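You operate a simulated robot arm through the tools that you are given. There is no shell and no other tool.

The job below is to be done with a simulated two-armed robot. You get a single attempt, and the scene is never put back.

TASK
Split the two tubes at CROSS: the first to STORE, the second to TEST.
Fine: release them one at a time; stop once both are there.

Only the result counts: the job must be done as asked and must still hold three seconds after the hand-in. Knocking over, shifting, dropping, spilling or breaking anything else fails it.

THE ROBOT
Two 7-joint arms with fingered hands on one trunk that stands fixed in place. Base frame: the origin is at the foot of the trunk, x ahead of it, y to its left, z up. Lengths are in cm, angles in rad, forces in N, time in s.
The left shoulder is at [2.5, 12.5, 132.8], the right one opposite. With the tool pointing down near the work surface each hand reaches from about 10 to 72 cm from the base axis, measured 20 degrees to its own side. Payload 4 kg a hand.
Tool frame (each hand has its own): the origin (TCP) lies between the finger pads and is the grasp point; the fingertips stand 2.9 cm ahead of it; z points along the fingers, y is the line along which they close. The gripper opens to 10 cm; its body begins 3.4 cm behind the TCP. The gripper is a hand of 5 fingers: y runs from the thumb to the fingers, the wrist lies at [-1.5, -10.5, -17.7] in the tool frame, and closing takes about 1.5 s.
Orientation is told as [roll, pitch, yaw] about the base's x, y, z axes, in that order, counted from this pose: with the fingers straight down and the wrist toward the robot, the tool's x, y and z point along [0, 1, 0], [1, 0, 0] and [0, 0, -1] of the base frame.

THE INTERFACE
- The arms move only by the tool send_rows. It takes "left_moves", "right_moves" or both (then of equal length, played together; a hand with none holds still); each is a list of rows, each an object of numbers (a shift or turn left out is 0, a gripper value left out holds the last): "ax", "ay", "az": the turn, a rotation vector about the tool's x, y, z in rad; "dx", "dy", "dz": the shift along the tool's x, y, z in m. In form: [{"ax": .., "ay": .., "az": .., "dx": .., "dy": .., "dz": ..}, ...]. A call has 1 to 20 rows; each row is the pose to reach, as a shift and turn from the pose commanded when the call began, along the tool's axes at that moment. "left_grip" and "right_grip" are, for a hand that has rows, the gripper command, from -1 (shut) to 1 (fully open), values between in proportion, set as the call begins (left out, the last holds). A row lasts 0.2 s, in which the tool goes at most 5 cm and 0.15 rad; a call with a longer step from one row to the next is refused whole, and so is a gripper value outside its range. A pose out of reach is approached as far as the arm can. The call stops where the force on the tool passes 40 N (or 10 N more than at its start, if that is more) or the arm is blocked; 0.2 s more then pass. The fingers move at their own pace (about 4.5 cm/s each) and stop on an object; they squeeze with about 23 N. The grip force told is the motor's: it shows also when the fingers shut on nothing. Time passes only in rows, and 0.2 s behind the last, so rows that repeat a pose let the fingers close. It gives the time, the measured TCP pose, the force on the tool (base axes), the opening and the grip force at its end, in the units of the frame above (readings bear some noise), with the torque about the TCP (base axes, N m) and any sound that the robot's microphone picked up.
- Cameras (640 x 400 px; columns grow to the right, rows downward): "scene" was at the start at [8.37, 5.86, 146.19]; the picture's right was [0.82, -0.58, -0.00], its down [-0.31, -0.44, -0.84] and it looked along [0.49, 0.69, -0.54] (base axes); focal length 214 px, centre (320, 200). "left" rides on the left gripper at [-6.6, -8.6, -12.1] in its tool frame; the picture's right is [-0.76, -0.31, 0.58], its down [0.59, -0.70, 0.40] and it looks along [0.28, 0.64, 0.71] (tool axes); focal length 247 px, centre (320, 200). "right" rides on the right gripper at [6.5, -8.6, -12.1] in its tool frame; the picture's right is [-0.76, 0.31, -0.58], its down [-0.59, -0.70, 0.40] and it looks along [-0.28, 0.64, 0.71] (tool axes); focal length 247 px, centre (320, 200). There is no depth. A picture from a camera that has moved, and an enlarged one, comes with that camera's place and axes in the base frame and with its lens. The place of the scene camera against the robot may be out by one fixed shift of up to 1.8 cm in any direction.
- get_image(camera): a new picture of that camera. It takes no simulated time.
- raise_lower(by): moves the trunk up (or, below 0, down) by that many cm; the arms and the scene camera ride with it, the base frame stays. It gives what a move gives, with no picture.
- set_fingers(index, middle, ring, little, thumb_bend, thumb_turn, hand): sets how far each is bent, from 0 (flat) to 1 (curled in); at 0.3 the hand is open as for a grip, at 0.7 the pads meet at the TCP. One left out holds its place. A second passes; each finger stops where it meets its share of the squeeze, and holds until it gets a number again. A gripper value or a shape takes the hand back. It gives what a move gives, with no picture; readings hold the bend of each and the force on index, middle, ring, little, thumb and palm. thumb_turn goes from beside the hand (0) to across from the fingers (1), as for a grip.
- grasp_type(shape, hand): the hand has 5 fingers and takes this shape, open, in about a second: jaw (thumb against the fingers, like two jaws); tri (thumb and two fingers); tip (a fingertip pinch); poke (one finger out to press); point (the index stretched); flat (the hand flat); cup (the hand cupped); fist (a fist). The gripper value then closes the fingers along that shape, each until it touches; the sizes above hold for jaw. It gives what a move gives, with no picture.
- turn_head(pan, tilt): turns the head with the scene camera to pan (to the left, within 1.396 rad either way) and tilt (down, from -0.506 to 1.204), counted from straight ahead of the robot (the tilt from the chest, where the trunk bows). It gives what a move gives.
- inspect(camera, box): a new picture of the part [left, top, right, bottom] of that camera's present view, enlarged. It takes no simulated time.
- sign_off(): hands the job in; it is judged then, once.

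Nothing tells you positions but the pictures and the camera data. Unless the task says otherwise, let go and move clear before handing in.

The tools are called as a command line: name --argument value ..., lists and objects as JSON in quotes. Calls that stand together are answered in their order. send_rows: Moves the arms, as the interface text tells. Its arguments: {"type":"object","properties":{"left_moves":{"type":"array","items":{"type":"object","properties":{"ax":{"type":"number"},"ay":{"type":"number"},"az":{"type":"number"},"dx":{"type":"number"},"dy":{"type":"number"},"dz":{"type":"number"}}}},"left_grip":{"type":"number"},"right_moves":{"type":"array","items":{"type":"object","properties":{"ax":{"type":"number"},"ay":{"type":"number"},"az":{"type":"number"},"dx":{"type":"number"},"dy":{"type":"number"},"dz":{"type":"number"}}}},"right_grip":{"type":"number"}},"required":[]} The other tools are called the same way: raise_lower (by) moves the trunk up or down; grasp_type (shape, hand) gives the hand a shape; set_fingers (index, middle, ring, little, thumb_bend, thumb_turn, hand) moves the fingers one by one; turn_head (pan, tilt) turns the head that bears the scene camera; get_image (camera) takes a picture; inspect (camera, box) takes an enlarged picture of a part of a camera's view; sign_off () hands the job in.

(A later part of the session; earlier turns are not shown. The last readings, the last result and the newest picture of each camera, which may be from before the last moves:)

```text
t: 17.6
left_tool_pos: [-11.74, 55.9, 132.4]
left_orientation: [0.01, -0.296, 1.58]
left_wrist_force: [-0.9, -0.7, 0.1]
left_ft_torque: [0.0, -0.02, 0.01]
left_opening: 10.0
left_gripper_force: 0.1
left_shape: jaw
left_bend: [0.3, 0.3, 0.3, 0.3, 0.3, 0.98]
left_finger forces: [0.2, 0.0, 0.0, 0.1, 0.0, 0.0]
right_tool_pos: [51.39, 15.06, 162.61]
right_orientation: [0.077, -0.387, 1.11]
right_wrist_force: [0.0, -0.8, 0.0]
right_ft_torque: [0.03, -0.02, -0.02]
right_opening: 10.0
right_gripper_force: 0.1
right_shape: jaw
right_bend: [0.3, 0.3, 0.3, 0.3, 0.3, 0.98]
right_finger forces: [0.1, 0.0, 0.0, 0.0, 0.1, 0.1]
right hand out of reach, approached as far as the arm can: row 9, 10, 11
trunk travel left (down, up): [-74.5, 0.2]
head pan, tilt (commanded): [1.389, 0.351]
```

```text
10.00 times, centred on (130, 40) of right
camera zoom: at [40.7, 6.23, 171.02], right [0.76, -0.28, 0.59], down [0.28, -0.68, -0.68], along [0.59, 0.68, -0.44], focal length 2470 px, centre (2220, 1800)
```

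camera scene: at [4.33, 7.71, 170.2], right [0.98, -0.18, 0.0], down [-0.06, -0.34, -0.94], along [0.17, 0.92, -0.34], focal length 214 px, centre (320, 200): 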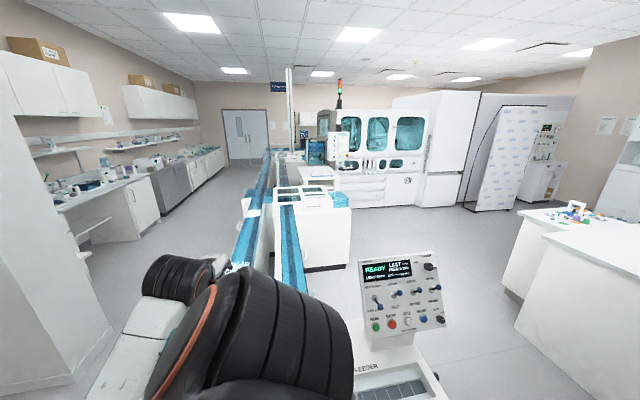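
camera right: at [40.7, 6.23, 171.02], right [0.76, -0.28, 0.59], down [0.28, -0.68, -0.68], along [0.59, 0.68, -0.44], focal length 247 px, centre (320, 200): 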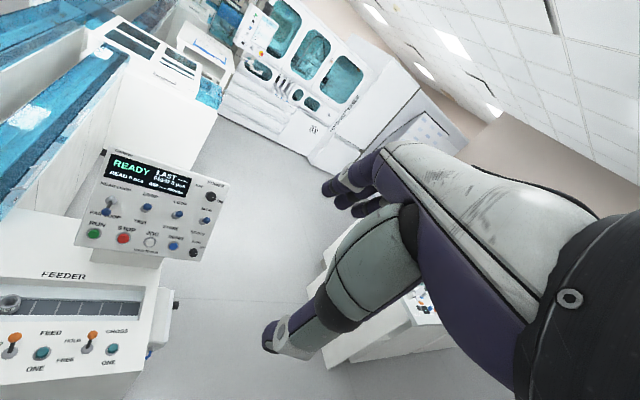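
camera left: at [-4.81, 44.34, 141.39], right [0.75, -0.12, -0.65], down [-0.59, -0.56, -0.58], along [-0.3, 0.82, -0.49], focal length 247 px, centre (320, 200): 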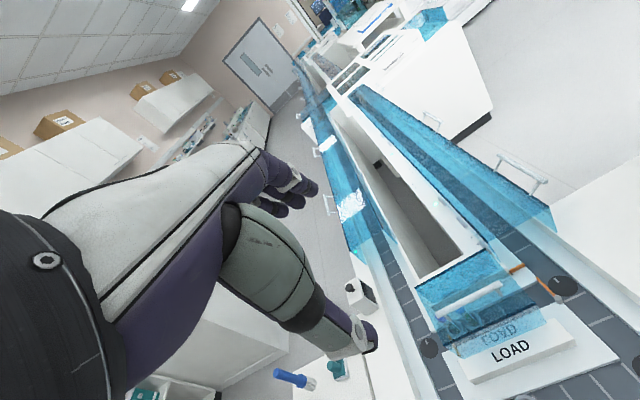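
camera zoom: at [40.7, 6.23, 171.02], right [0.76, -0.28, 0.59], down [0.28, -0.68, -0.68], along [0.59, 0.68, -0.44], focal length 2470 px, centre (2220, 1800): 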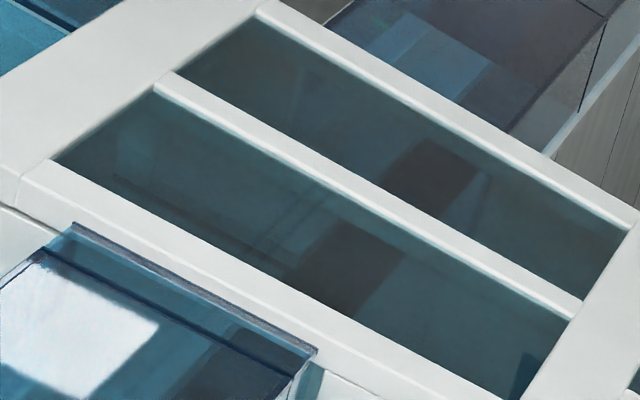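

The two tubes are clear now: a grey-blue cap leads (next to the gate blade on its far side) and a yellow cap follows, so flow in the left lane is away from me (+y). I will check the ceiling sign and the far end for STORE/TEST markings.

inspect --camera "scene" --box '[262, 72, 302, 97]'

inspect --camera "scene" --box '[255, 138, 295, 163]'

inspect --camera "scene" --box '[285, 130, 325, 155]'

inspect --camera "scene" --box '[380, 80, 520, 220]'

```text
16.00 times, centred on (282, 84) of scene
camera zoom: at [4.33, 7.71, 170.2], right [0.98, -0.18, 0.0], down [-0.06, -0.34, -0.94], along [0.17, 0.92, -0.34], focal length 3432 px, centre (928, 2048)
```

zoom: 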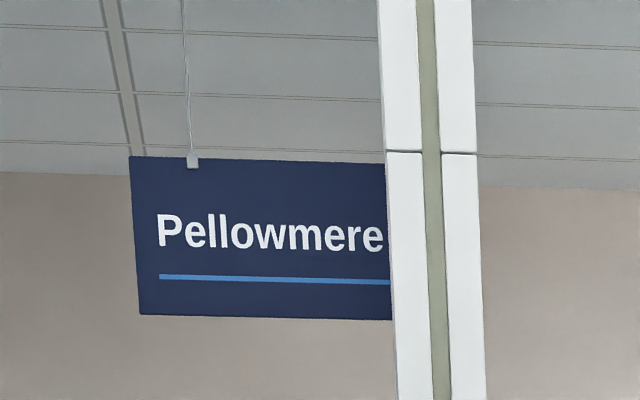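

```text
16.00 times, centred on (275, 150) of scene
camera zoom: at [4.33, 7.71, 170.2], right [0.98, -0.18, 0.0], down [-0.06, -0.34, -0.94], along [0.17, 0.92, -0.34], focal length 3432 px, centre (1040, 992)
```

zoom: 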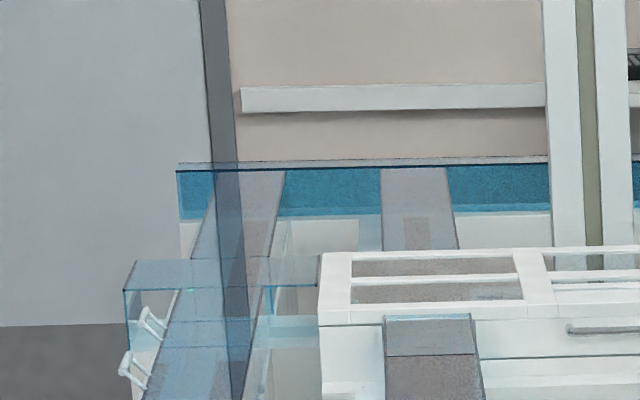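

```text
16.00 times, centred on (305, 142) of scene
camera zoom: at [4.33, 7.71, 170.2], right [0.98, -0.18, 0.0], down [-0.06, -0.34, -0.94], along [0.17, 0.92, -0.34], focal length 3432 px, centre (560, 1120)
```

zoom: 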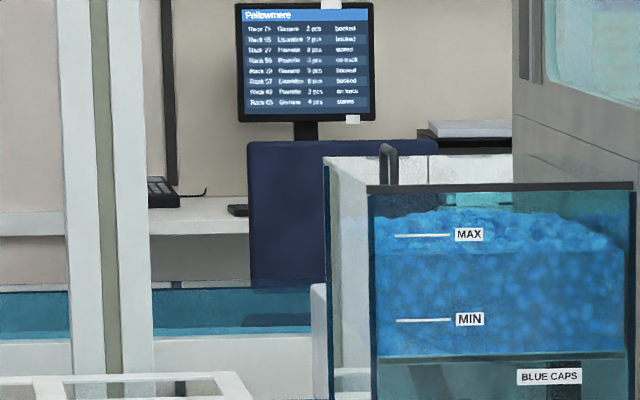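

```text
2.86 times, centred on (450, 150) of scene
camera zoom: at [4.33, 7.71, 170.2], right [0.98, -0.18, 0.0], down [-0.06, -0.34, -0.94], along [0.17, 0.92, -0.34], focal length 613 px, centre (-51, 343)
```

zoom: 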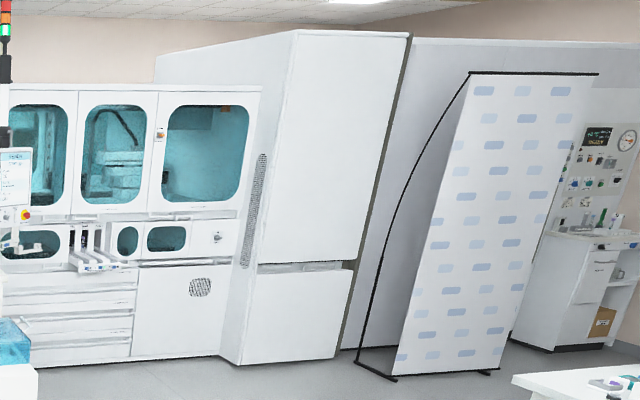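

I have the panel geometry roughly: buttons at z≈96, y≈65 and levers at z≈107, spaced ~7 cm along x; the panel is tilted about 21°. Next I bring the left hand back in front of the machine to prepare a pointing finger.

send_rows --left_moves '[{"dx": -0.033, "dy": -0.0116, "dz": -0.0084, "ax": 0.0193, "ay": -0.0195, "az": 0.1306}, {"dx": -0.066, "dy": -0.0232, "dz": -0.0168, "ax": 0.0386, "ay": -0.039, "az": 0.2612}, {"dx": -0.099, "dy": -0.0348, "dz": -0.0253, "ax": 0.0579, "ay": -0.0585, "az": 0.3918}, {"dx": -0.132, "dy": -0.0463, "dz": -0.0337, "ax": 0.0772, "ay": -0.0779, "az": 0.5223}, {"dx": -0.165, "dy": -0.0579, "dz": -0.0421, "ax": 0.0965, "ay": -0.0974, "az": 0.6529}, {"dx": -0.198, "dy": -0.0695, "dz": -0.0505, "ax": 0.1158, "ay": -0.1169, "az": 0.7835}, {"dx": -0.231, "dy": -0.0811, "dz": -0.0589, "ax": 0.135, "ay": -0.1364, "az": 0.9141}, {"dx": -0.264, "dy": -0.0927, "dz": -0.0673, "ax": 0.1543, "ay": -0.1559, "az": 1.0447}, {"dx": -0.297, "dy": -0.1043, "dz": -0.0758, "ax": 0.1736, "ay": -0.1754, "az": 1.1753}, {"dx": -0.33, "dy": -0.1158, "dz": -0.0842, "ax": 0.1929, "ay": -0.1948, "az": 1.3058}, {"dx": -0.363, "dy": -0.1274, "dz": -0.0926, "ax": 0.2122, "ay": -0.2143, "az": 1.4364}, {"dx": -0.396, "dy": -0.139, "dz": -0.101, "ax": 0.2315, "ay": -0.2338, "az": 1.567}]'

grasp_type --hand "left" --shape "poke"

get_image --camera "left"

get_image --camera "right"

get_image --camera "scene"

```text
t: 20.2
left_tool_pos: [28.58, 39.8, 137.65]
left_orientation: [0.001, 0.012, 0.001]
left_wrist_force: [0.4, 0.1, 0.4]
left_ft_torque: [0.0, -0.01, -0.02]
left_opening: 10.02
left_gripper_force: 0.1
left_shape: jaw
left_bend: [0.3, 0.3, 0.3, 0.3, 0.3, 0.98]
left_finger forces: [0.0, 0.0, 0.0, 0.0, 0.0, 0.0]
left hand out of reach, approached as far as the arm can: row 1, 2, 3, 4, 5, 6, 7, 8, 9, 10, 11
right_tool_pos: [51.42, 14.85, 162.53]
right_orientation: [0.08, -0.386, 1.109]
right_wrist_force: [0.0, 0.7, -0.1]
right_ft_torque: [0.01, 0.01, 0.01]
right_opening: 9.99
right_gripper_force: 0.0
right_shape: jaw
right_bend: [0.3, 0.3, 0.3, 0.3, 0.3, 0.98]
right_finger forces: [0.0, 0.1, 0.0, 0.0, 0.0, 0.1]
trunk travel left (down, up): [-74.5, 0.2]
head pan, tilt (commanded): [1.389, 0.351]
```

```text
t: 21.1
left_tool_pos: [28.45, 39.83, 137.64]
left_orientation: [0.002, 0.009, 0.002]
left_wrist_force: [-0.3, -0.1, 1.0]
left_ft_torque: [0.02, -0.01, -0.01]
left_opening: 0.0
left_gripper_force: 0.0
left_shape: poke
left_bend: [0.7, 0.7, 0.99, 0.99, 1.0, 1.0]
left_finger forces: [0.0, 0.0, 0.1, 0.1, 0.0, 0.1]
right_tool_pos: [51.41, 15.12, 162.5]
right_orientation: [0.079, -0.387, 1.111]
right_wrist_force: [-0.4, 0.5, 0.0]
right_ft_torque: [-0.02, 0.01, -0.02]
right_opening: 9.99
right_gripper_force: 0.1
right_shape: jaw
right_bend: [0.3, 0.3, 0.3, 0.3, 0.3, 0.98]
right_finger forces: [0.0, 0.0, 0.0, 0.0, 0.0, 0.1]
trunk travel left (down, up): [-74.5, 0.2]
head pan, tilt (commanded): [1.389, 0.351]
```

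```text
taken
camera left: at [19.97, 33.53, 149.82], right [-0.31, -0.76, -0.58], down [-0.71, 0.59, -0.39], along [0.63, 0.29, -0.72], focal length 247 px, centre (320, 200)
```

left: 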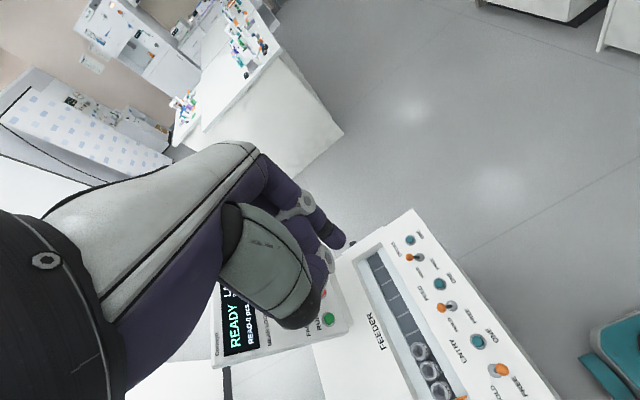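

```text
taken
camera right: at [40.71, 6.22, 171.03], right [0.76, -0.28, 0.59], down [0.28, -0.68, -0.68], along [0.59, 0.68, -0.44], focal length 247 px, centre (320, 200)
```

right: 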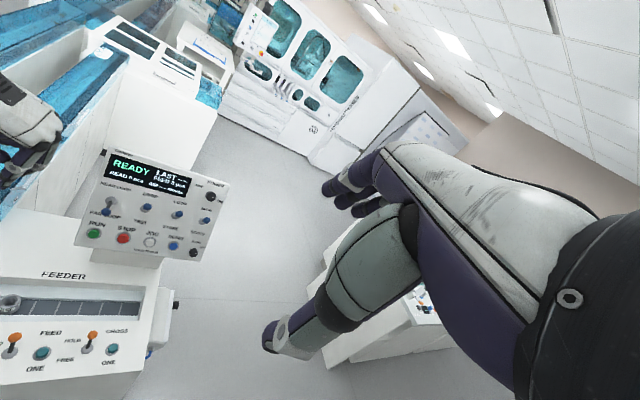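

```text
taken
camera scene: at [4.34, 7.7, 170.2], right [0.98, -0.18, 0.0], down [-0.06, -0.34, -0.94], along [0.17, 0.92, -0.34], focal length 214 px, centre (320, 200)
```

scene: 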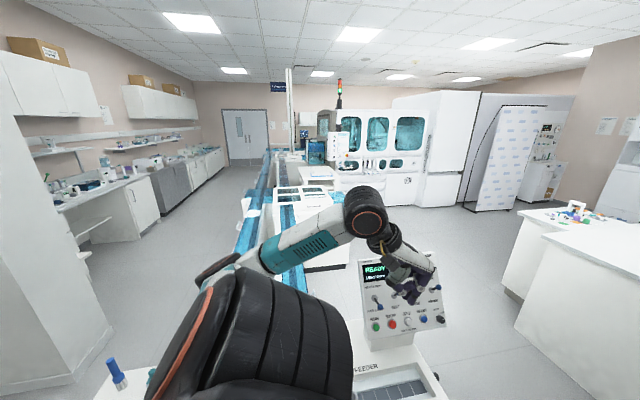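

The hand now has two fingers forward (index and middle at 0.7) with the rest curled. I will zoom on the fingertip to see exactly where it is.

inspect --camera "left" --box '[230, 150, 390, 340]'

inspect --camera "scene" --box '[340, 180, 460, 330]'

inspect --camera "right" --box '[0, 60, 100, 220]'

```text
2.11 times, centred on (310, 245) of left
camera zoom: at [19.97, 33.53, 149.82], right [-0.31, -0.76, -0.58], down [-0.71, 0.59, -0.39], along [0.63, 0.29, -0.72], focal length 520 px, centre (341, 105)
```

zoom: 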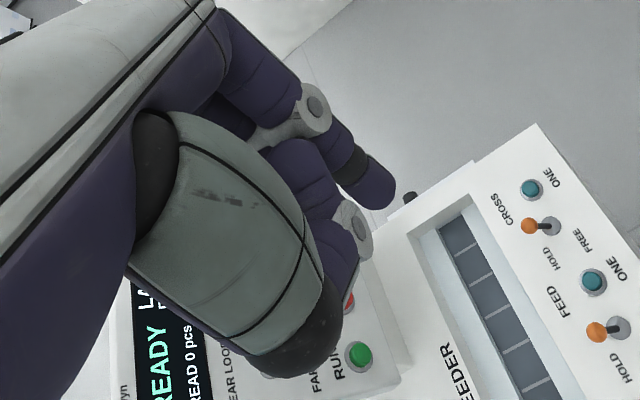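

```text
2.67 times, centred on (400, 255) of scene
camera zoom: at [4.34, 7.7, 170.2], right [0.98, -0.18, 0.0], down [-0.06, -0.34, -0.94], along [0.17, 0.92, -0.34], focal length 572 px, centre (107, 53)
```

zoom: 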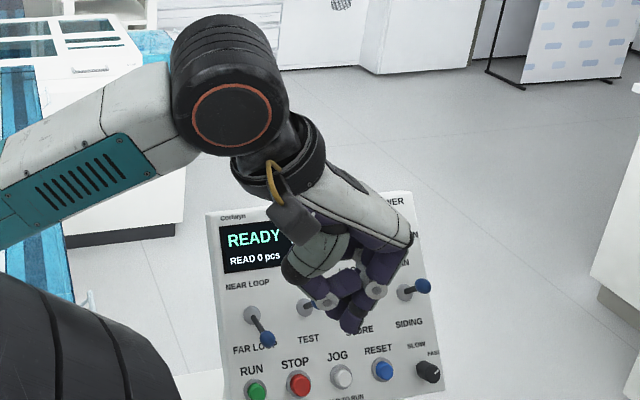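

```text
2.50 times, centred on (50, 140) of right
camera zoom: at [40.71, 6.22, 171.03], right [0.76, -0.28, 0.59], down [0.28, -0.68, -0.68], along [0.59, 0.68, -0.44], focal length 617 px, centre (995, 350)
```

zoom: 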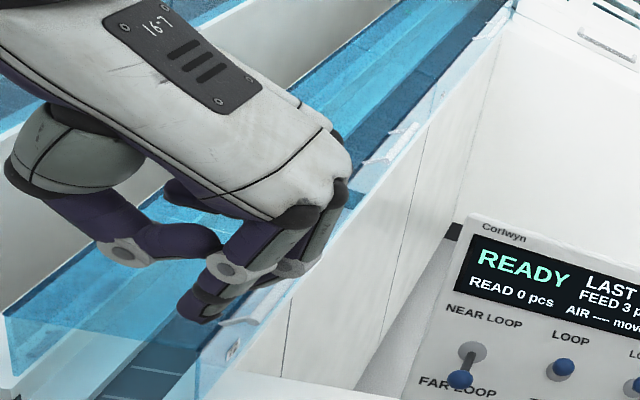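

The poking fingertip sits close to the tool axis, about 2.9 cm ahead of the TCP. I will lower the trunk back for better reach to the panel and re-check the views.

raise_lower --by -22

get_image --camera "right"

get_image --camera "left"

inspect --camera "left" --box '[160, 200, 400, 400]'

```text
t: 23.4
left_tool_pos: [28.08, 40.01, 115.7]
left_orientation: [0.0, 0.01, 0.0]
left_wrist_force: [-0.2, -1.0, -0.3]
left_ft_torque: [0.01, -0.02, 0.02]
left_opening: 0.0
left_gripper_force: 0.1
left_shape: poke
left_bend: [0.7, 0.7, 0.99, 0.99, 1.0, 1.0]
left_finger forces: [0.0, 0.1, 0.0, 0.1, 0.0, 0.0]
right_tool_pos: [51.41, 14.94, 140.85]
right_orientation: [0.077, -0.387, 1.11]
right_wrist_force: [0.0, 0.8, -0.1]
right_ft_torque: [0.04, 0.02, 0.0]
right_opening: 9.97
right_gripper_force: 0.1
right_shape: jaw
right_bend: [0.3, 0.3, 0.3, 0.3, 0.3, 0.98]
right_finger forces: [0.1, 0.0, 0.0, 0.1, 0.1, 0.1]
trunk travel left (down, up): [-52.5, 22.2]
head pan, tilt (commanded): [1.389, 0.351]
```

```text
taken
camera right: at [40.73, 6.21, 149.17], right [0.76, -0.28, 0.59], down [0.28, -0.68, -0.68], along [0.59, 0.68, -0.44], focal length 247 px, centre (320, 200)
```

right: 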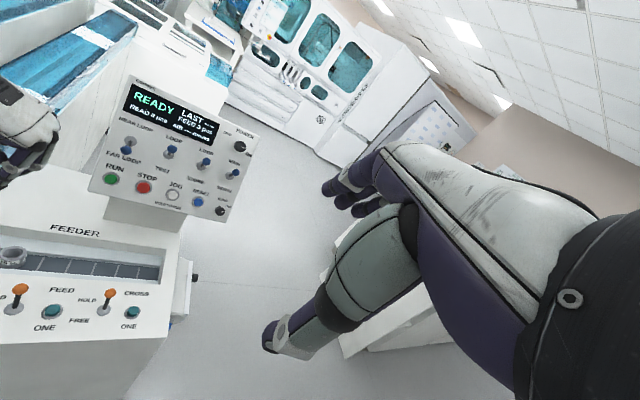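

```text
taken
camera left: at [19.76, 33.63, 127.76], right [-0.31, -0.76, -0.58], down [-0.71, 0.59, -0.39], along [0.63, 0.29, -0.72], focal length 247 px, centre (320, 200)
```

left: 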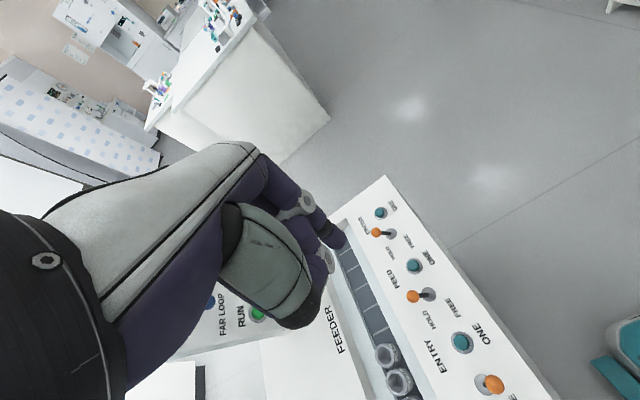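

```text
2.00 times, centred on (280, 300) of left
camera zoom: at [19.76, 33.63, 127.76], right [-0.31, -0.76, -0.58], down [-0.71, 0.59, -0.39], along [0.63, 0.29, -0.72], focal length 494 px, centre (400, 0)
```

zoom: 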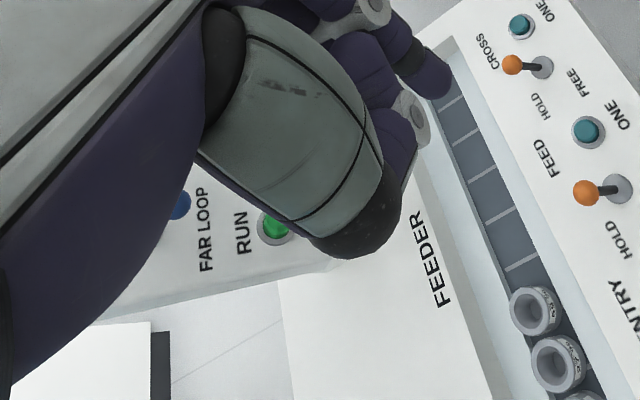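

Now I get a second view of the panel from the same right camera 22 cm lower, which lets me refine the panel coordinates.

inspect --camera "right" --box '[80, 70, 260, 220]'

inspect --camera "right" --box '[0, 220, 210, 350]'

```text
2.67 times, centred on (170, 145) of right
camera zoom: at [40.73, 6.21, 149.17], right [0.76, -0.28, 0.59], down [0.28, -0.68, -0.68], along [0.59, 0.68, -0.44], focal length 659 px, centre (720, 347)
```

zoom: 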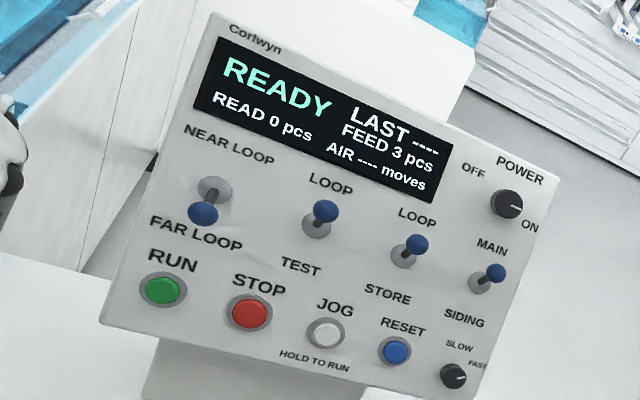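

```text
3.05 times, centred on (105, 285) of right
camera zoom: at [40.73, 6.21, 149.17], right [0.76, -0.28, 0.59], down [0.28, -0.68, -0.68], along [0.59, 0.68, -0.44], focal length 753 px, centre (975, -59)
```

zoom: 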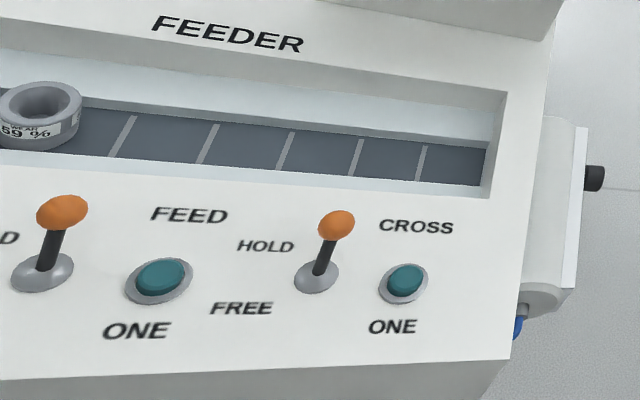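

Panel points agree within about a centimetre. Before touching the levers I will take reference pictures of the NEAR and FAR junctions so I can see which diverter each lever moves.

get_image --camera "scene"

inspect --camera "right" --box '[90, 0, 250, 100]'

inspect --camera "scene" --box '[230, 140, 350, 220]'

```text
taken
camera scene: at [4.89, 7.69, 148.17], right [0.98, -0.18, 0.0], down [-0.06, -0.34, -0.94], along [0.17, 0.92, -0.34], focal length 214 px, centre (320, 200)
```

scene: 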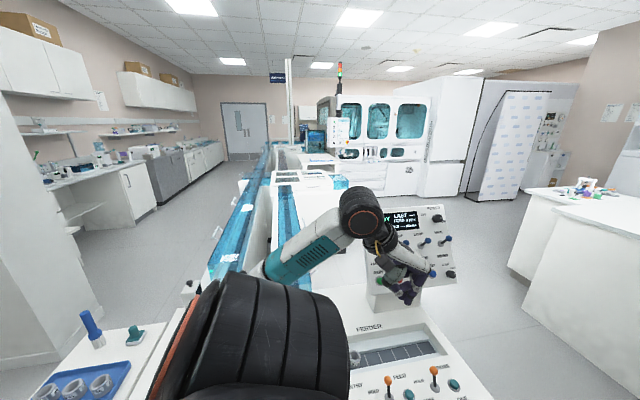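

```text
4.00 times, centred on (170, 50) of right
camera zoom: at [40.73, 6.21, 149.17], right [0.76, -0.28, 0.59], down [0.28, -0.68, -0.68], along [0.59, 0.68, -0.44], focal length 988 px, centre (920, 800)
```

zoom: 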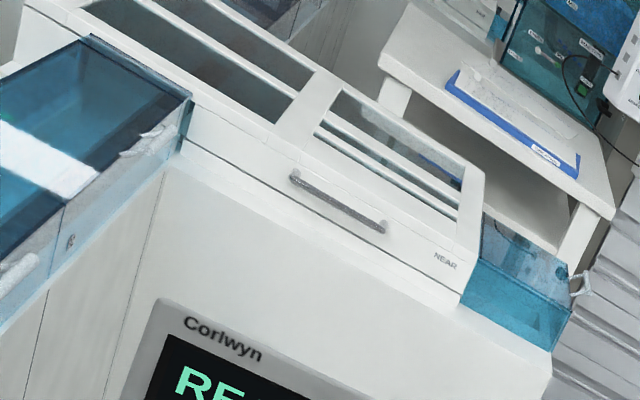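

```text
5.00 times, centred on (290, 180) of scene
camera zoom: at [4.89, 7.69, 148.17], right [0.98, -0.18, 0.0], down [-0.06, -0.34, -0.94], along [0.17, 0.92, -0.34], focal length 1072 px, centre (470, 300)
```

zoom: 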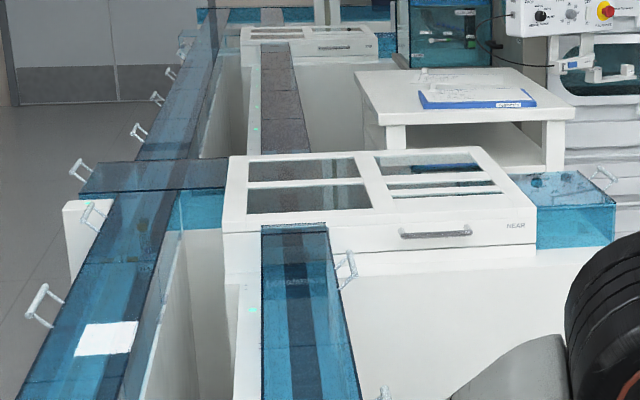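

inspect --camera "scene" --box '[240, 168, 280, 193]'

inspect --camera "scene" --box '[270, 168, 310, 193]'

inspect --camera "scene" --box '[300, 165, 350, 195]'

inspect --camera "scene" --box '[255, 138, 310, 168]'

```text
16.00 times, centred on (260, 180) of scene
camera zoom: at [4.89, 7.69, 148.17], right [0.98, -0.18, 0.0], down [-0.06, -0.34, -0.94], along [0.17, 0.92, -0.34], focal length 3432 px, centre (1280, 512)
```

zoom: 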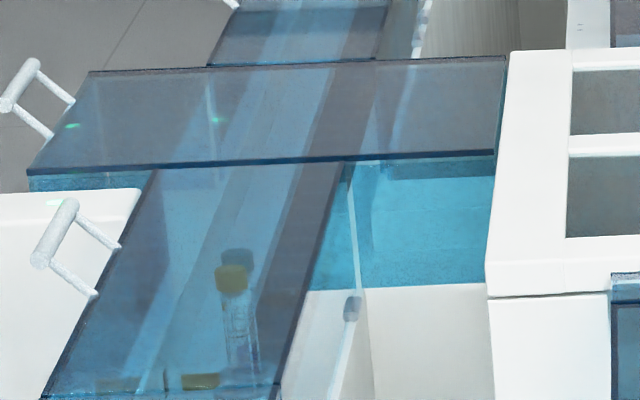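

```text
16.00 times, centred on (290, 180) of scene
camera zoom: at [4.89, 7.69, 148.17], right [0.98, -0.18, 0.0], down [-0.06, -0.34, -0.94], along [0.17, 0.92, -0.34], focal length 3432 px, centre (800, 512)
```

zoom: 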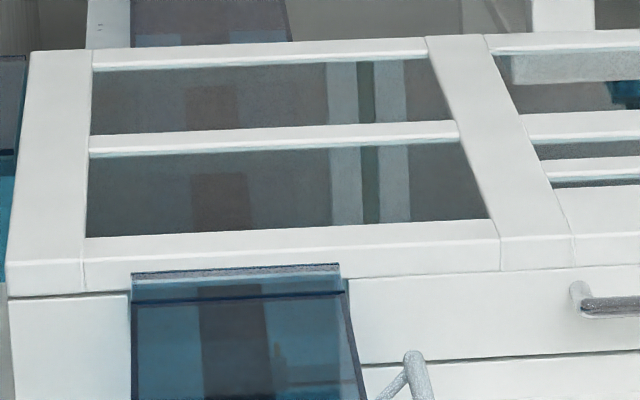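

```text
12.80 times, centred on (325, 180) of scene
camera zoom: at [4.89, 7.69, 148.17], right [0.98, -0.18, 0.0], down [-0.06, -0.34, -0.94], along [0.17, 0.92, -0.34], focal length 2745 px, centre (256, 456)
```

zoom: 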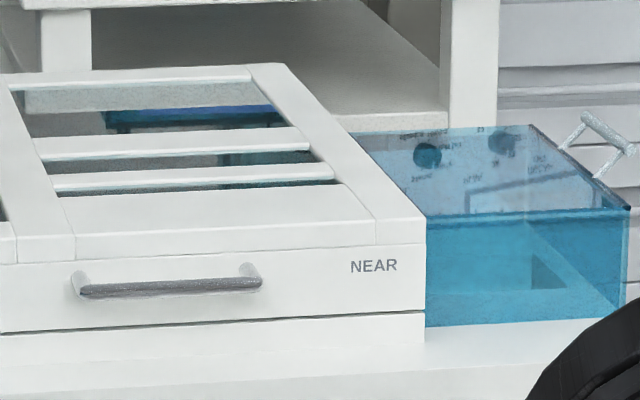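

```text
11.64 times, centred on (282, 153) of scene
camera zoom: at [4.89, 7.69, 148.17], right [0.98, -0.18, 0.0], down [-0.06, -0.34, -0.94], along [0.17, 0.92, -0.34], focal length 2496 px, centre (756, 747)
```

zoom: 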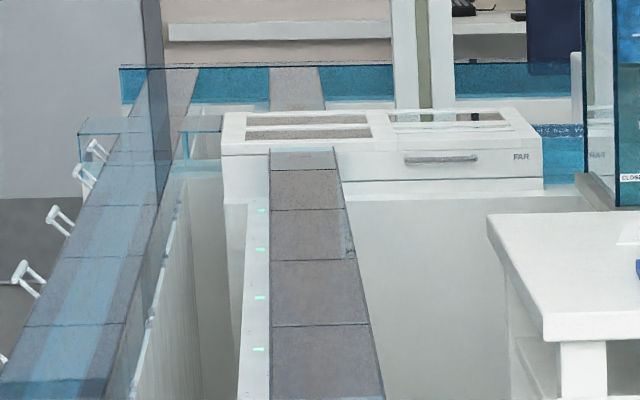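

Levers sit at x≈37, 45.5, 54 and 62; I plan to flip the third (LOOP/STORE) down. First I move the left hand to a standoff in front of the panel, rotating the finger to point at it.

send_rows --left_moves '[{"dx": 0.0125, "dy": 0.021, "dz": -0.008, "ay": 0.144}, {"dx": 0.025, "dy": 0.0425, "dz": -0.016, "ay": 0.288}, {"dx": 0.0375, "dy": 0.064, "dz": -0.024, "ay": 0.431}, {"dx": 0.05, "dy": 0.085, "dz": -0.031, "ay": 0.575}, {"dx": 0.0625, "dy": 0.106, "dz": -0.039, "ay": 0.719}, {"dx": 0.075, "dy": 0.1275, "dz": -0.047, "ay": 0.863}, {"dx": 0.0875, "dy": 0.149, "dz": -0.055, "ay": 1.006}, {"dx": 0.1, "dy": 0.17, "dz": -0.063, "ay": 1.15}]'

get_image --camera "left"

get_image --camera "right"

get_image --camera "scene"

```text
t: 25.2
left_tool_pos: [45.31, 50.03, 121.71]
left_orientation: [1.154, 0.009, 0.002]
left_wrist_force: [-0.3, 0.8, -1.1]
left_ft_torque: [0.02, -0.02, 0.01]
left_opening: 0.05
left_gripper_force: 0.1
left_shape: poke
left_bend: [0.7, 0.7, 0.99, 0.99, 1.0, 1.0]
left_finger forces: [0.0, 0.0, 0.0, 0.0, 0.0, 0.0]
right_tool_pos: [51.49, 14.98, 140.76]
right_orientation: [0.08, -0.388, 1.107]
right_wrist_force: [0.2, 0.6, 0.9]
right_ft_torque: [0.04, 0.02, 0.01]
right_opening: 9.99
right_gripper_force: 0.0
right_shape: jaw
right_bend: [0.3, 0.3, 0.3, 0.3, 0.3, 0.98]
right_finger forces: [0.0, 0.0, 0.0, 0.0, 0.0, 0.1]
trunk travel left (down, up): [-52.5, 22.2]
head pan, tilt (commanded): [1.389, 0.351]
```

```text
taken
camera left: at [36.76, 36.46, 120.67], right [-0.32, 0.22, -0.92], down [-0.7, 0.6, 0.38], along [0.64, 0.77, -0.04], focal length 247 px, centre (320, 200)
```

left: 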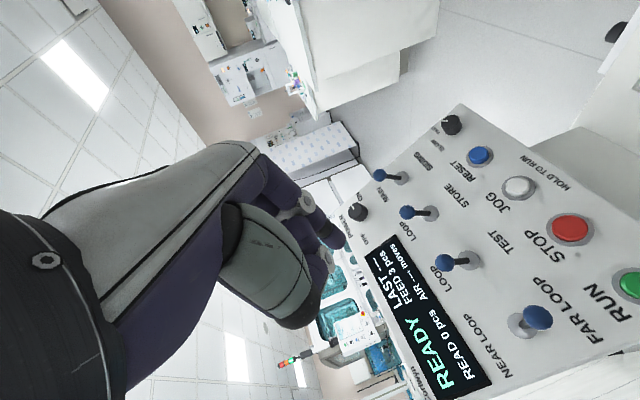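

```text
taken
camera right: at [40.82, 6.18, 149.1], right [0.76, -0.28, 0.59], down [0.28, -0.68, -0.68], along [0.59, 0.68, -0.44], focal length 247 px, centre (320, 200)
```

right: 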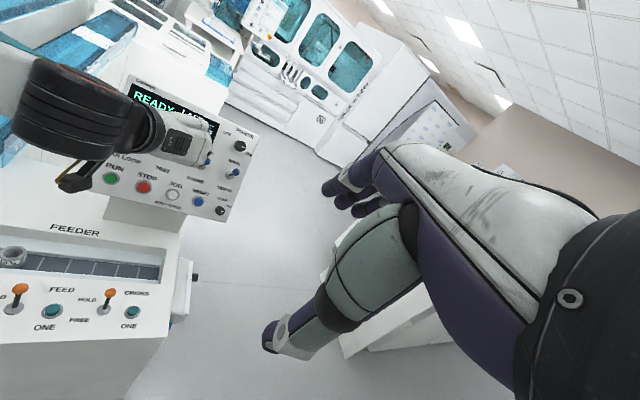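

```text
taken
camera scene: at [4.97, 7.65, 148.16], right [0.98, -0.18, 0.0], down [-0.06, -0.34, -0.94], along [0.17, 0.92, -0.34], focal length 214 px, centre (320, 200)
```

scene: 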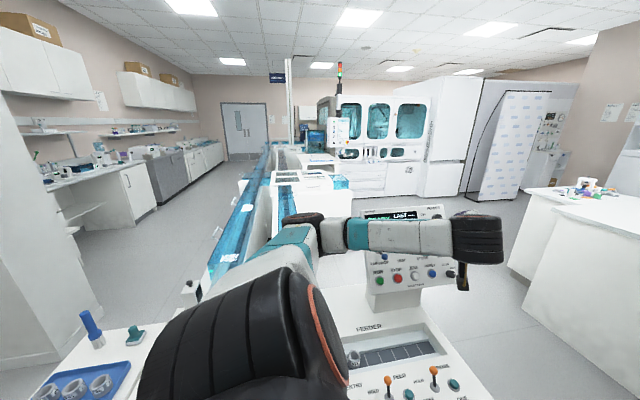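

The left camera and the right camera agree on the lever knobs (STORE knob ≈ (53.9, 67.0, 108.9)). I will move to a standoff above and in front of that knob first.

send_rows --left_moves '[{"dx": -0.002, "dy": 0.0171, "dz": 0.0173}, {"dx": -0.0039, "dy": 0.0342, "dz": 0.0346}, {"dx": -0.0059, "dy": 0.0513, "dz": 0.0518}, {"dx": -0.0078, "dy": 0.0684, "dz": 0.0691}, {"dx": -0.0098, "dy": 0.0855, "dz": 0.0864}]'

get_image --camera "left"

inspect --camera "right" --box '[60, 60, 280, 230]'

```text
t: 26.4
left_tool_pos: [53.78, 57.61, 117.3]
left_orientation: [1.152, 0.012, -0.001]
left_wrist_force: [0.1, 0.1, 0.6]
left_ft_torque: [-0.03, -0.01, -0.01]
left_opening: 0.0
left_gripper_force: 0.1
left_shape: poke
left_bend: [0.7, 0.7, 0.99, 0.99, 1.0, 1.0]
left_finger forces: [0.0, 0.1, 0.0, 0.1, 0.1, 0.0]
right_tool_pos: [51.4, 14.96, 140.65]
right_orientation: [0.08, -0.387, 1.11]
right_wrist_force: [0.5, 0.2, -0.7]
right_ft_torque: [0.0, 0.0, 0.01]
right_opening: 10.01
right_gripper_force: 0.0
right_shape: jaw
right_bend: [0.3, 0.3, 0.3, 0.3, 0.3, 0.98]
right_finger forces: [0.0, 0.1, 0.0, 0.0, 0.0, 0.0]
trunk travel left (down, up): [-52.5, 22.2]
head pan, tilt (commanded): [1.389, 0.351]
```

```text
taken
camera left: at [45.29, 44.12, 116.21], right [-0.32, 0.22, -0.92], down [-0.7, 0.6, 0.38], along [0.64, 0.77, -0.04], focal length 247 px, centre (320, 200)
```

left: 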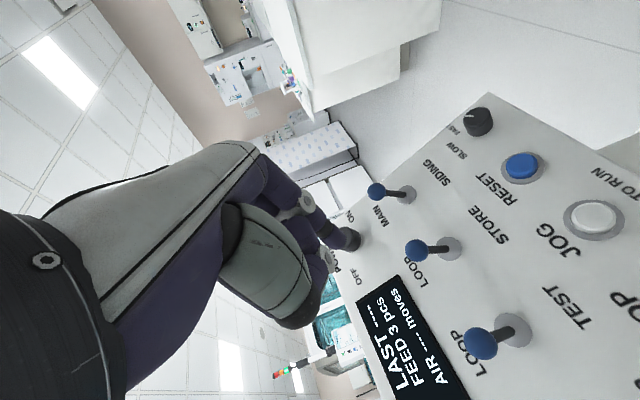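

```text
2.35 times, centred on (170, 145) of right
camera zoom: at [40.83, 6.25, 149.1], right [0.76, -0.28, 0.59], down [0.28, -0.68, -0.68], along [0.59, 0.68, -0.44], focal length 581 px, centre (673, 329)
```

zoom: 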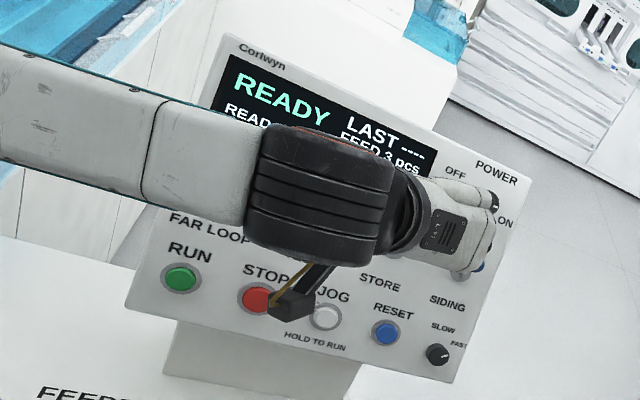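

The knob is where I computed. I will advance straight in, keeping the finger above the STORE knob, and check the picture.

send_rows --left_moves '[{"dy": 0.001, "dz": 0.02}, {"dy": 0.002, "dz": 0.04}, {"dy": 0.002, "dz": 0.06}, {"dy": 0.002, "dz": 0.08}, {"dy": 0.002, "dz": 0.098}]'

get_image --camera "left"

inspect --camera "left" --box '[270, 180, 470, 320]'

```text
t: 27.6
left_tool_pos: [53.79, 66.6, 113.21]
left_orientation: [1.15, 0.008, 0.002]
left_wrist_force: [0.5, 0.5, -0.4]
left_ft_torque: [-0.01, 0.03, -0.03]
left_opening: 0.0
left_gripper_force: 0.1
left_shape: poke
left_bend: [0.7, 0.7, 0.99, 0.99, 1.0, 1.0]
left_finger forces: [0.0, 0.0, 0.0, 0.0, 0.0, 0.0]
right_tool_pos: [51.43, 15.07, 140.66]
right_orientation: [0.078, -0.386, 1.11]
right_wrist_force: [-0.2, 0.3, -0.4]
right_ft_torque: [-0.03, -0.01, 0.04]
right_opening: 10.0
right_gripper_force: 0.1
right_shape: jaw
right_bend: [0.3, 0.3, 0.3, 0.3, 0.3, 0.98]
right_finger forces: [0.1, 0.0, 0.0, 0.0, 0.1, 0.1]
trunk travel left (down, up): [-52.5, 22.2]
head pan, tilt (commanded): [1.389, 0.351]
```

```text
taken
camera left: at [45.28, 53.03, 112.17], right [-0.32, 0.22, -0.92], down [-0.7, 0.6, 0.38], along [0.64, 0.77, -0.04], focal length 247 px, centre (320, 200)
```

left: 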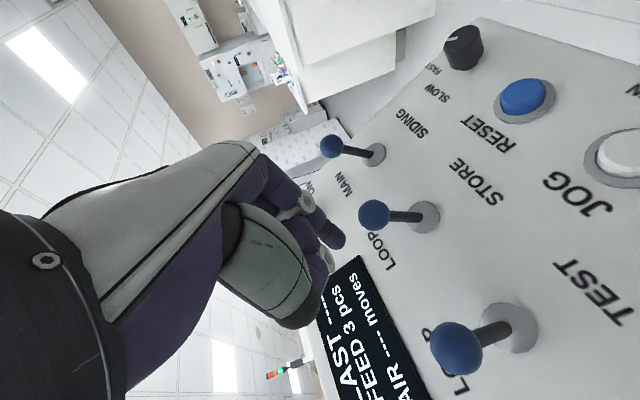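

```text
2.86 times, centred on (370, 250) of left
camera zoom: at [45.28, 53.03, 112.17], right [-0.32, 0.22, -0.92], down [-0.7, 0.6, 0.38], along [0.64, 0.77, -0.04], focal length 706 px, centre (177, 57)
```

zoom: 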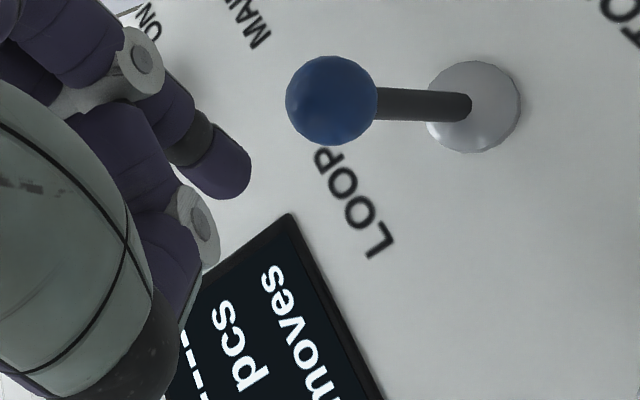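

Only the index stands out, about 1 cm above the blue STORE knob and overlapping it in depth. I will push it down along the panel.

send_rows --left_moves '[{"dx": -0.01}, {"dx": -0.018}, {"dx": -0.026}, {"dx": -0.034}, {"dx": -0.042}, {"dx": -0.047}]'

get_image --camera "left"

```text
t: 29.0
left_tool_pos: [53.8, 64.62, 109.07]
left_orientation: [1.153, 0.009, 0.002]
left_wrist_force: [-0.9, -0.4, 1.2]
left_ft_torque: [0.03, 0.0, 0.02]
left_opening: 0.0
left_gripper_force: 0.1
left_shape: poke
left_bend: [0.7, 0.7, 0.99, 0.99, 1.0, 1.0]
left_finger forces: [0.0, 0.0, 0.1, 0.0, 0.0, 0.1]
right_tool_pos: [51.39, 15.08, 140.64]
right_orientation: [0.078, -0.39, 1.11]
right_wrist_force: [-1.1, -1.2, 0.2]
right_ft_torque: [-0.01, 0.0, -0.03]
right_opening: 9.98
right_gripper_force: 0.1
right_shape: jaw
right_bend: [0.3, 0.3, 0.3, 0.3, 0.3, 0.98]
right_finger forces: [0.0, 0.1, 0.0, 0.1, 0.0, 0.1]
trunk travel left (down, up): [-52.5, 22.2]
head pan, tilt (commanded): [1.389, 0.351]
```

```text
taken
camera left: at [45.33, 51.08, 107.95], right [-0.32, 0.22, -0.92], down [-0.7, 0.6, 0.38], along [0.64, 0.77, -0.04], focal length 247 px, centre (320, 200)
```

left: 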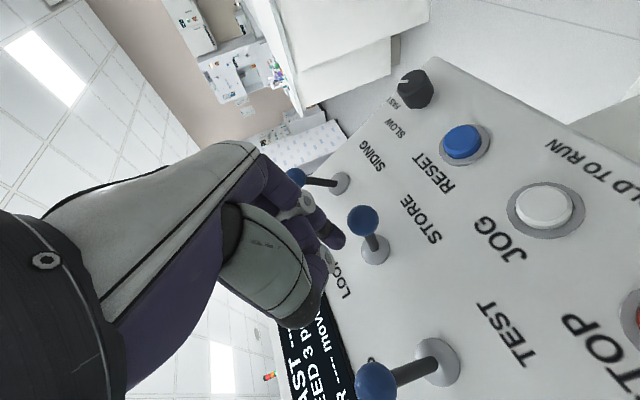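

The STORE lever has flipped down. I will back off a little and compare the NEAR/FAR junction pictures for any diverter movement.

send_rows --left_moves '[{"dz": -0.02}, {"dz": -0.04}, {"dz": -0.06}, {"dz": -0.08}]'

get_image --camera "left"

get_image --camera "scene"

inspect --camera "scene" --box '[240, 168, 280, 193]'

inspect --camera "scene" --box '[270, 168, 310, 193]'

inspect --camera "scene" --box '[300, 165, 350, 195]'

inspect --camera "scene" --box '[255, 138, 310, 168]'

```text
t: 30.0
left_tool_pos: [53.75, 57.2, 112.37]
left_orientation: [1.152, 0.01, 0.001]
left_wrist_force: [0.0, -0.1, -0.4]
left_ft_torque: [0.02, 0.05, -0.01]
left_opening: 0.01
left_gripper_force: 0.1
left_shape: poke
left_bend: [0.7, 0.7, 0.99, 0.99, 1.0, 1.0]
left_finger forces: [0.0, 0.0, 0.0, 0.1, 0.0, 0.1]
right_tool_pos: [51.51, 14.94, 140.66]
right_orientation: [0.079, -0.388, 1.108]
right_wrist_force: [0.1, -1.2, -0.9]
right_ft_torque: [0.0, -0.04, 0.0]
right_opening: 9.99
right_gripper_force: 0.2
right_shape: jaw
right_bend: [0.3, 0.3, 0.3, 0.3, 0.3, 0.98]
right_finger forces: [0.0, 0.0, 0.0, 0.0, 0.0, 0.0]
trunk travel left (down, up): [-52.5, 22.2]
head pan, tilt (commanded): [1.389, 0.351]
```

```text
taken
camera left: at [45.29, 43.67, 111.3], right [-0.32, 0.22, -0.92], down [-0.7, 0.6, 0.38], along [0.64, 0.77, -0.04], focal length 247 px, centre (320, 200)
```

left: 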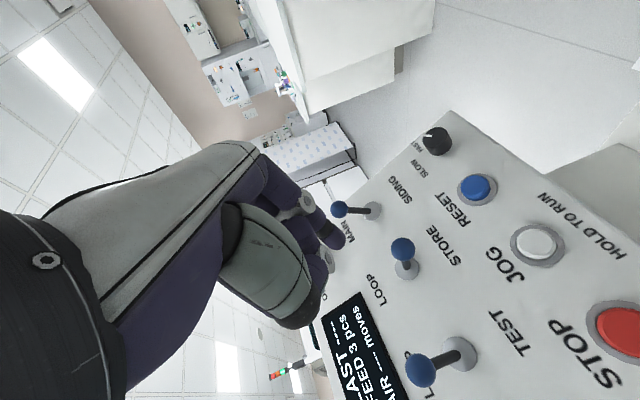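

```text
taken
camera scene: at [4.92, 7.66, 148.17], right [0.98, -0.18, 0.0], down [-0.06, -0.34, -0.94], along [0.17, 0.92, -0.34], focal length 214 px, centre (320, 200)
```

scene: 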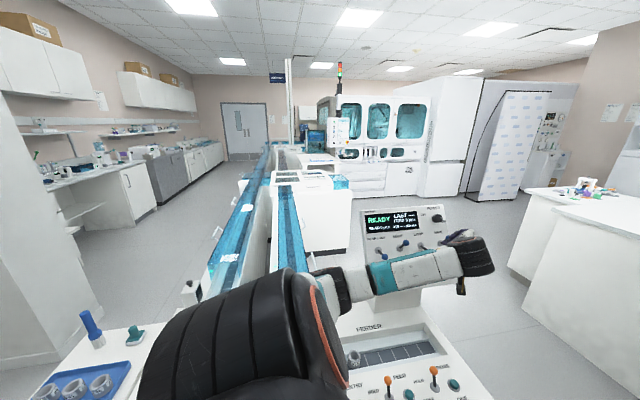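

```text
16.00 times, centred on (260, 180) of scene
camera zoom: at [4.92, 7.66, 148.17], right [0.98, -0.18, 0.0], down [-0.06, -0.34, -0.94], along [0.17, 0.92, -0.34], focal length 3432 px, centre (1280, 512)
```

zoom: 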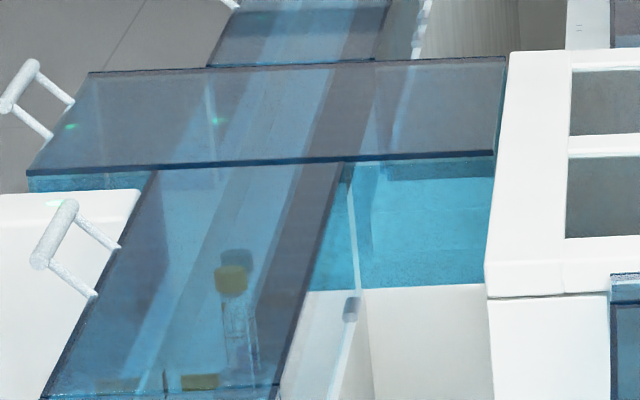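

```text
16.00 times, centred on (290, 180) of scene
camera zoom: at [4.92, 7.66, 148.17], right [0.98, -0.18, 0.0], down [-0.06, -0.34, -0.94], along [0.17, 0.92, -0.34], focal length 3432 px, centre (800, 512)
```

zoom: 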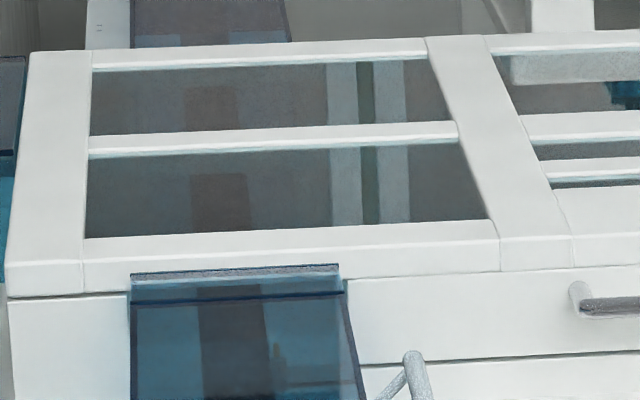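

```text
12.80 times, centred on (325, 180) of scene
camera zoom: at [4.92, 7.66, 148.17], right [0.98, -0.18, 0.0], down [-0.06, -0.34, -0.94], along [0.17, 0.92, -0.34], focal length 2745 px, centre (256, 456)
```

zoom: 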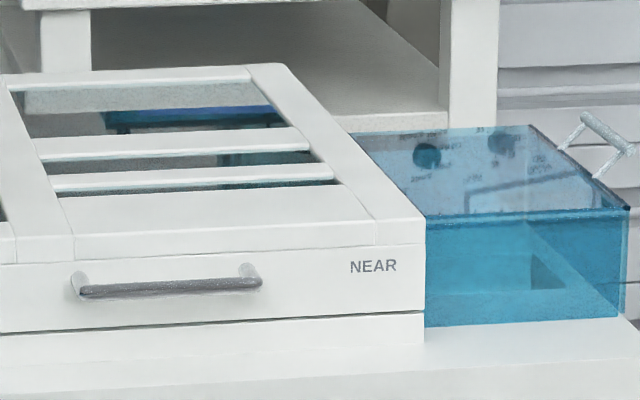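

```text
11.64 times, centred on (282, 153) of scene
camera zoom: at [4.92, 7.66, 148.17], right [0.98, -0.18, 0.0], down [-0.06, -0.34, -0.94], along [0.17, 0.92, -0.34], focal length 2496 px, centre (756, 747)
```

zoom: 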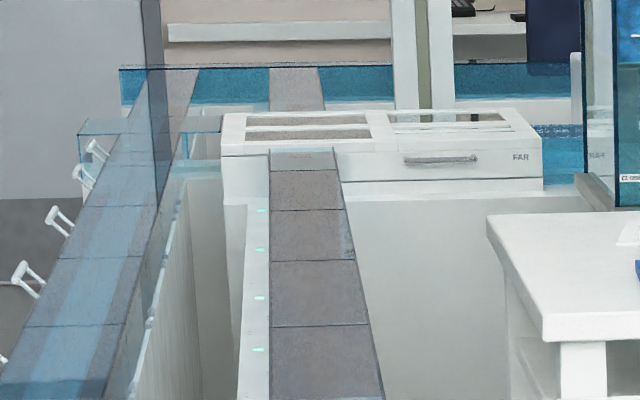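

No visible change there; the diverters are hidden under the module lids, though I noticed a small orange thing where the right lane enters NEAR. I will look closer at it from both cameras.

inspect --camera "scene" --box '[276, 182, 300, 200]'

inspect --camera "right" --box '[80, 10, 140, 60]'

inspect --camera "right" --box '[60, 60, 260, 220]'

```text
16.00 times, centred on (288, 191) of scene
camera zoom: at [4.92, 7.66, 148.17], right [0.98, -0.18, 0.0], down [-0.06, -0.34, -0.94], along [0.17, 0.92, -0.34], focal length 3432 px, centre (832, 344)
```

zoom: 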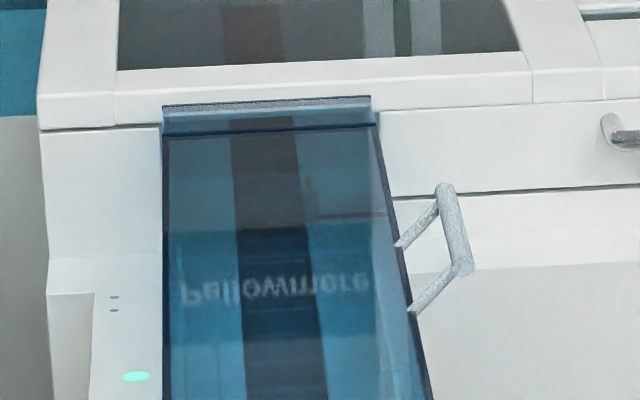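

```text
8.00 times, centred on (110, 35) of right
camera zoom: at [40.77, 6.19, 149.13], right [0.76, -0.28, 0.59], down [0.28, -0.68, -0.68], along [0.59, 0.68, -0.44], focal length 1976 px, centre (2000, 1520)
```

zoom: 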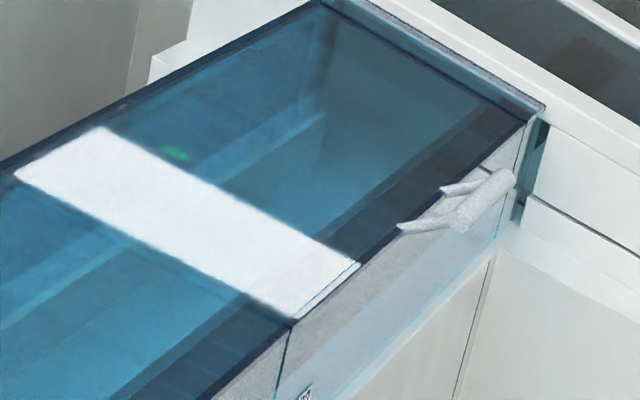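

```text
2.50 times, centred on (160, 140) of right
camera zoom: at [40.77, 6.19, 149.13], right [0.76, -0.28, 0.59], down [0.28, -0.68, -0.68], along [0.59, 0.68, -0.44], focal length 617 px, centre (720, 350)
```

zoom: 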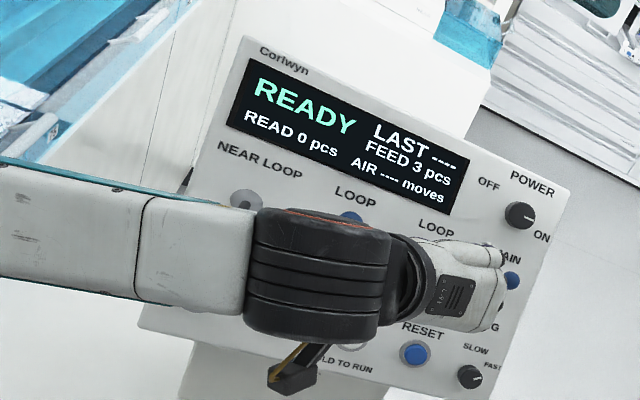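

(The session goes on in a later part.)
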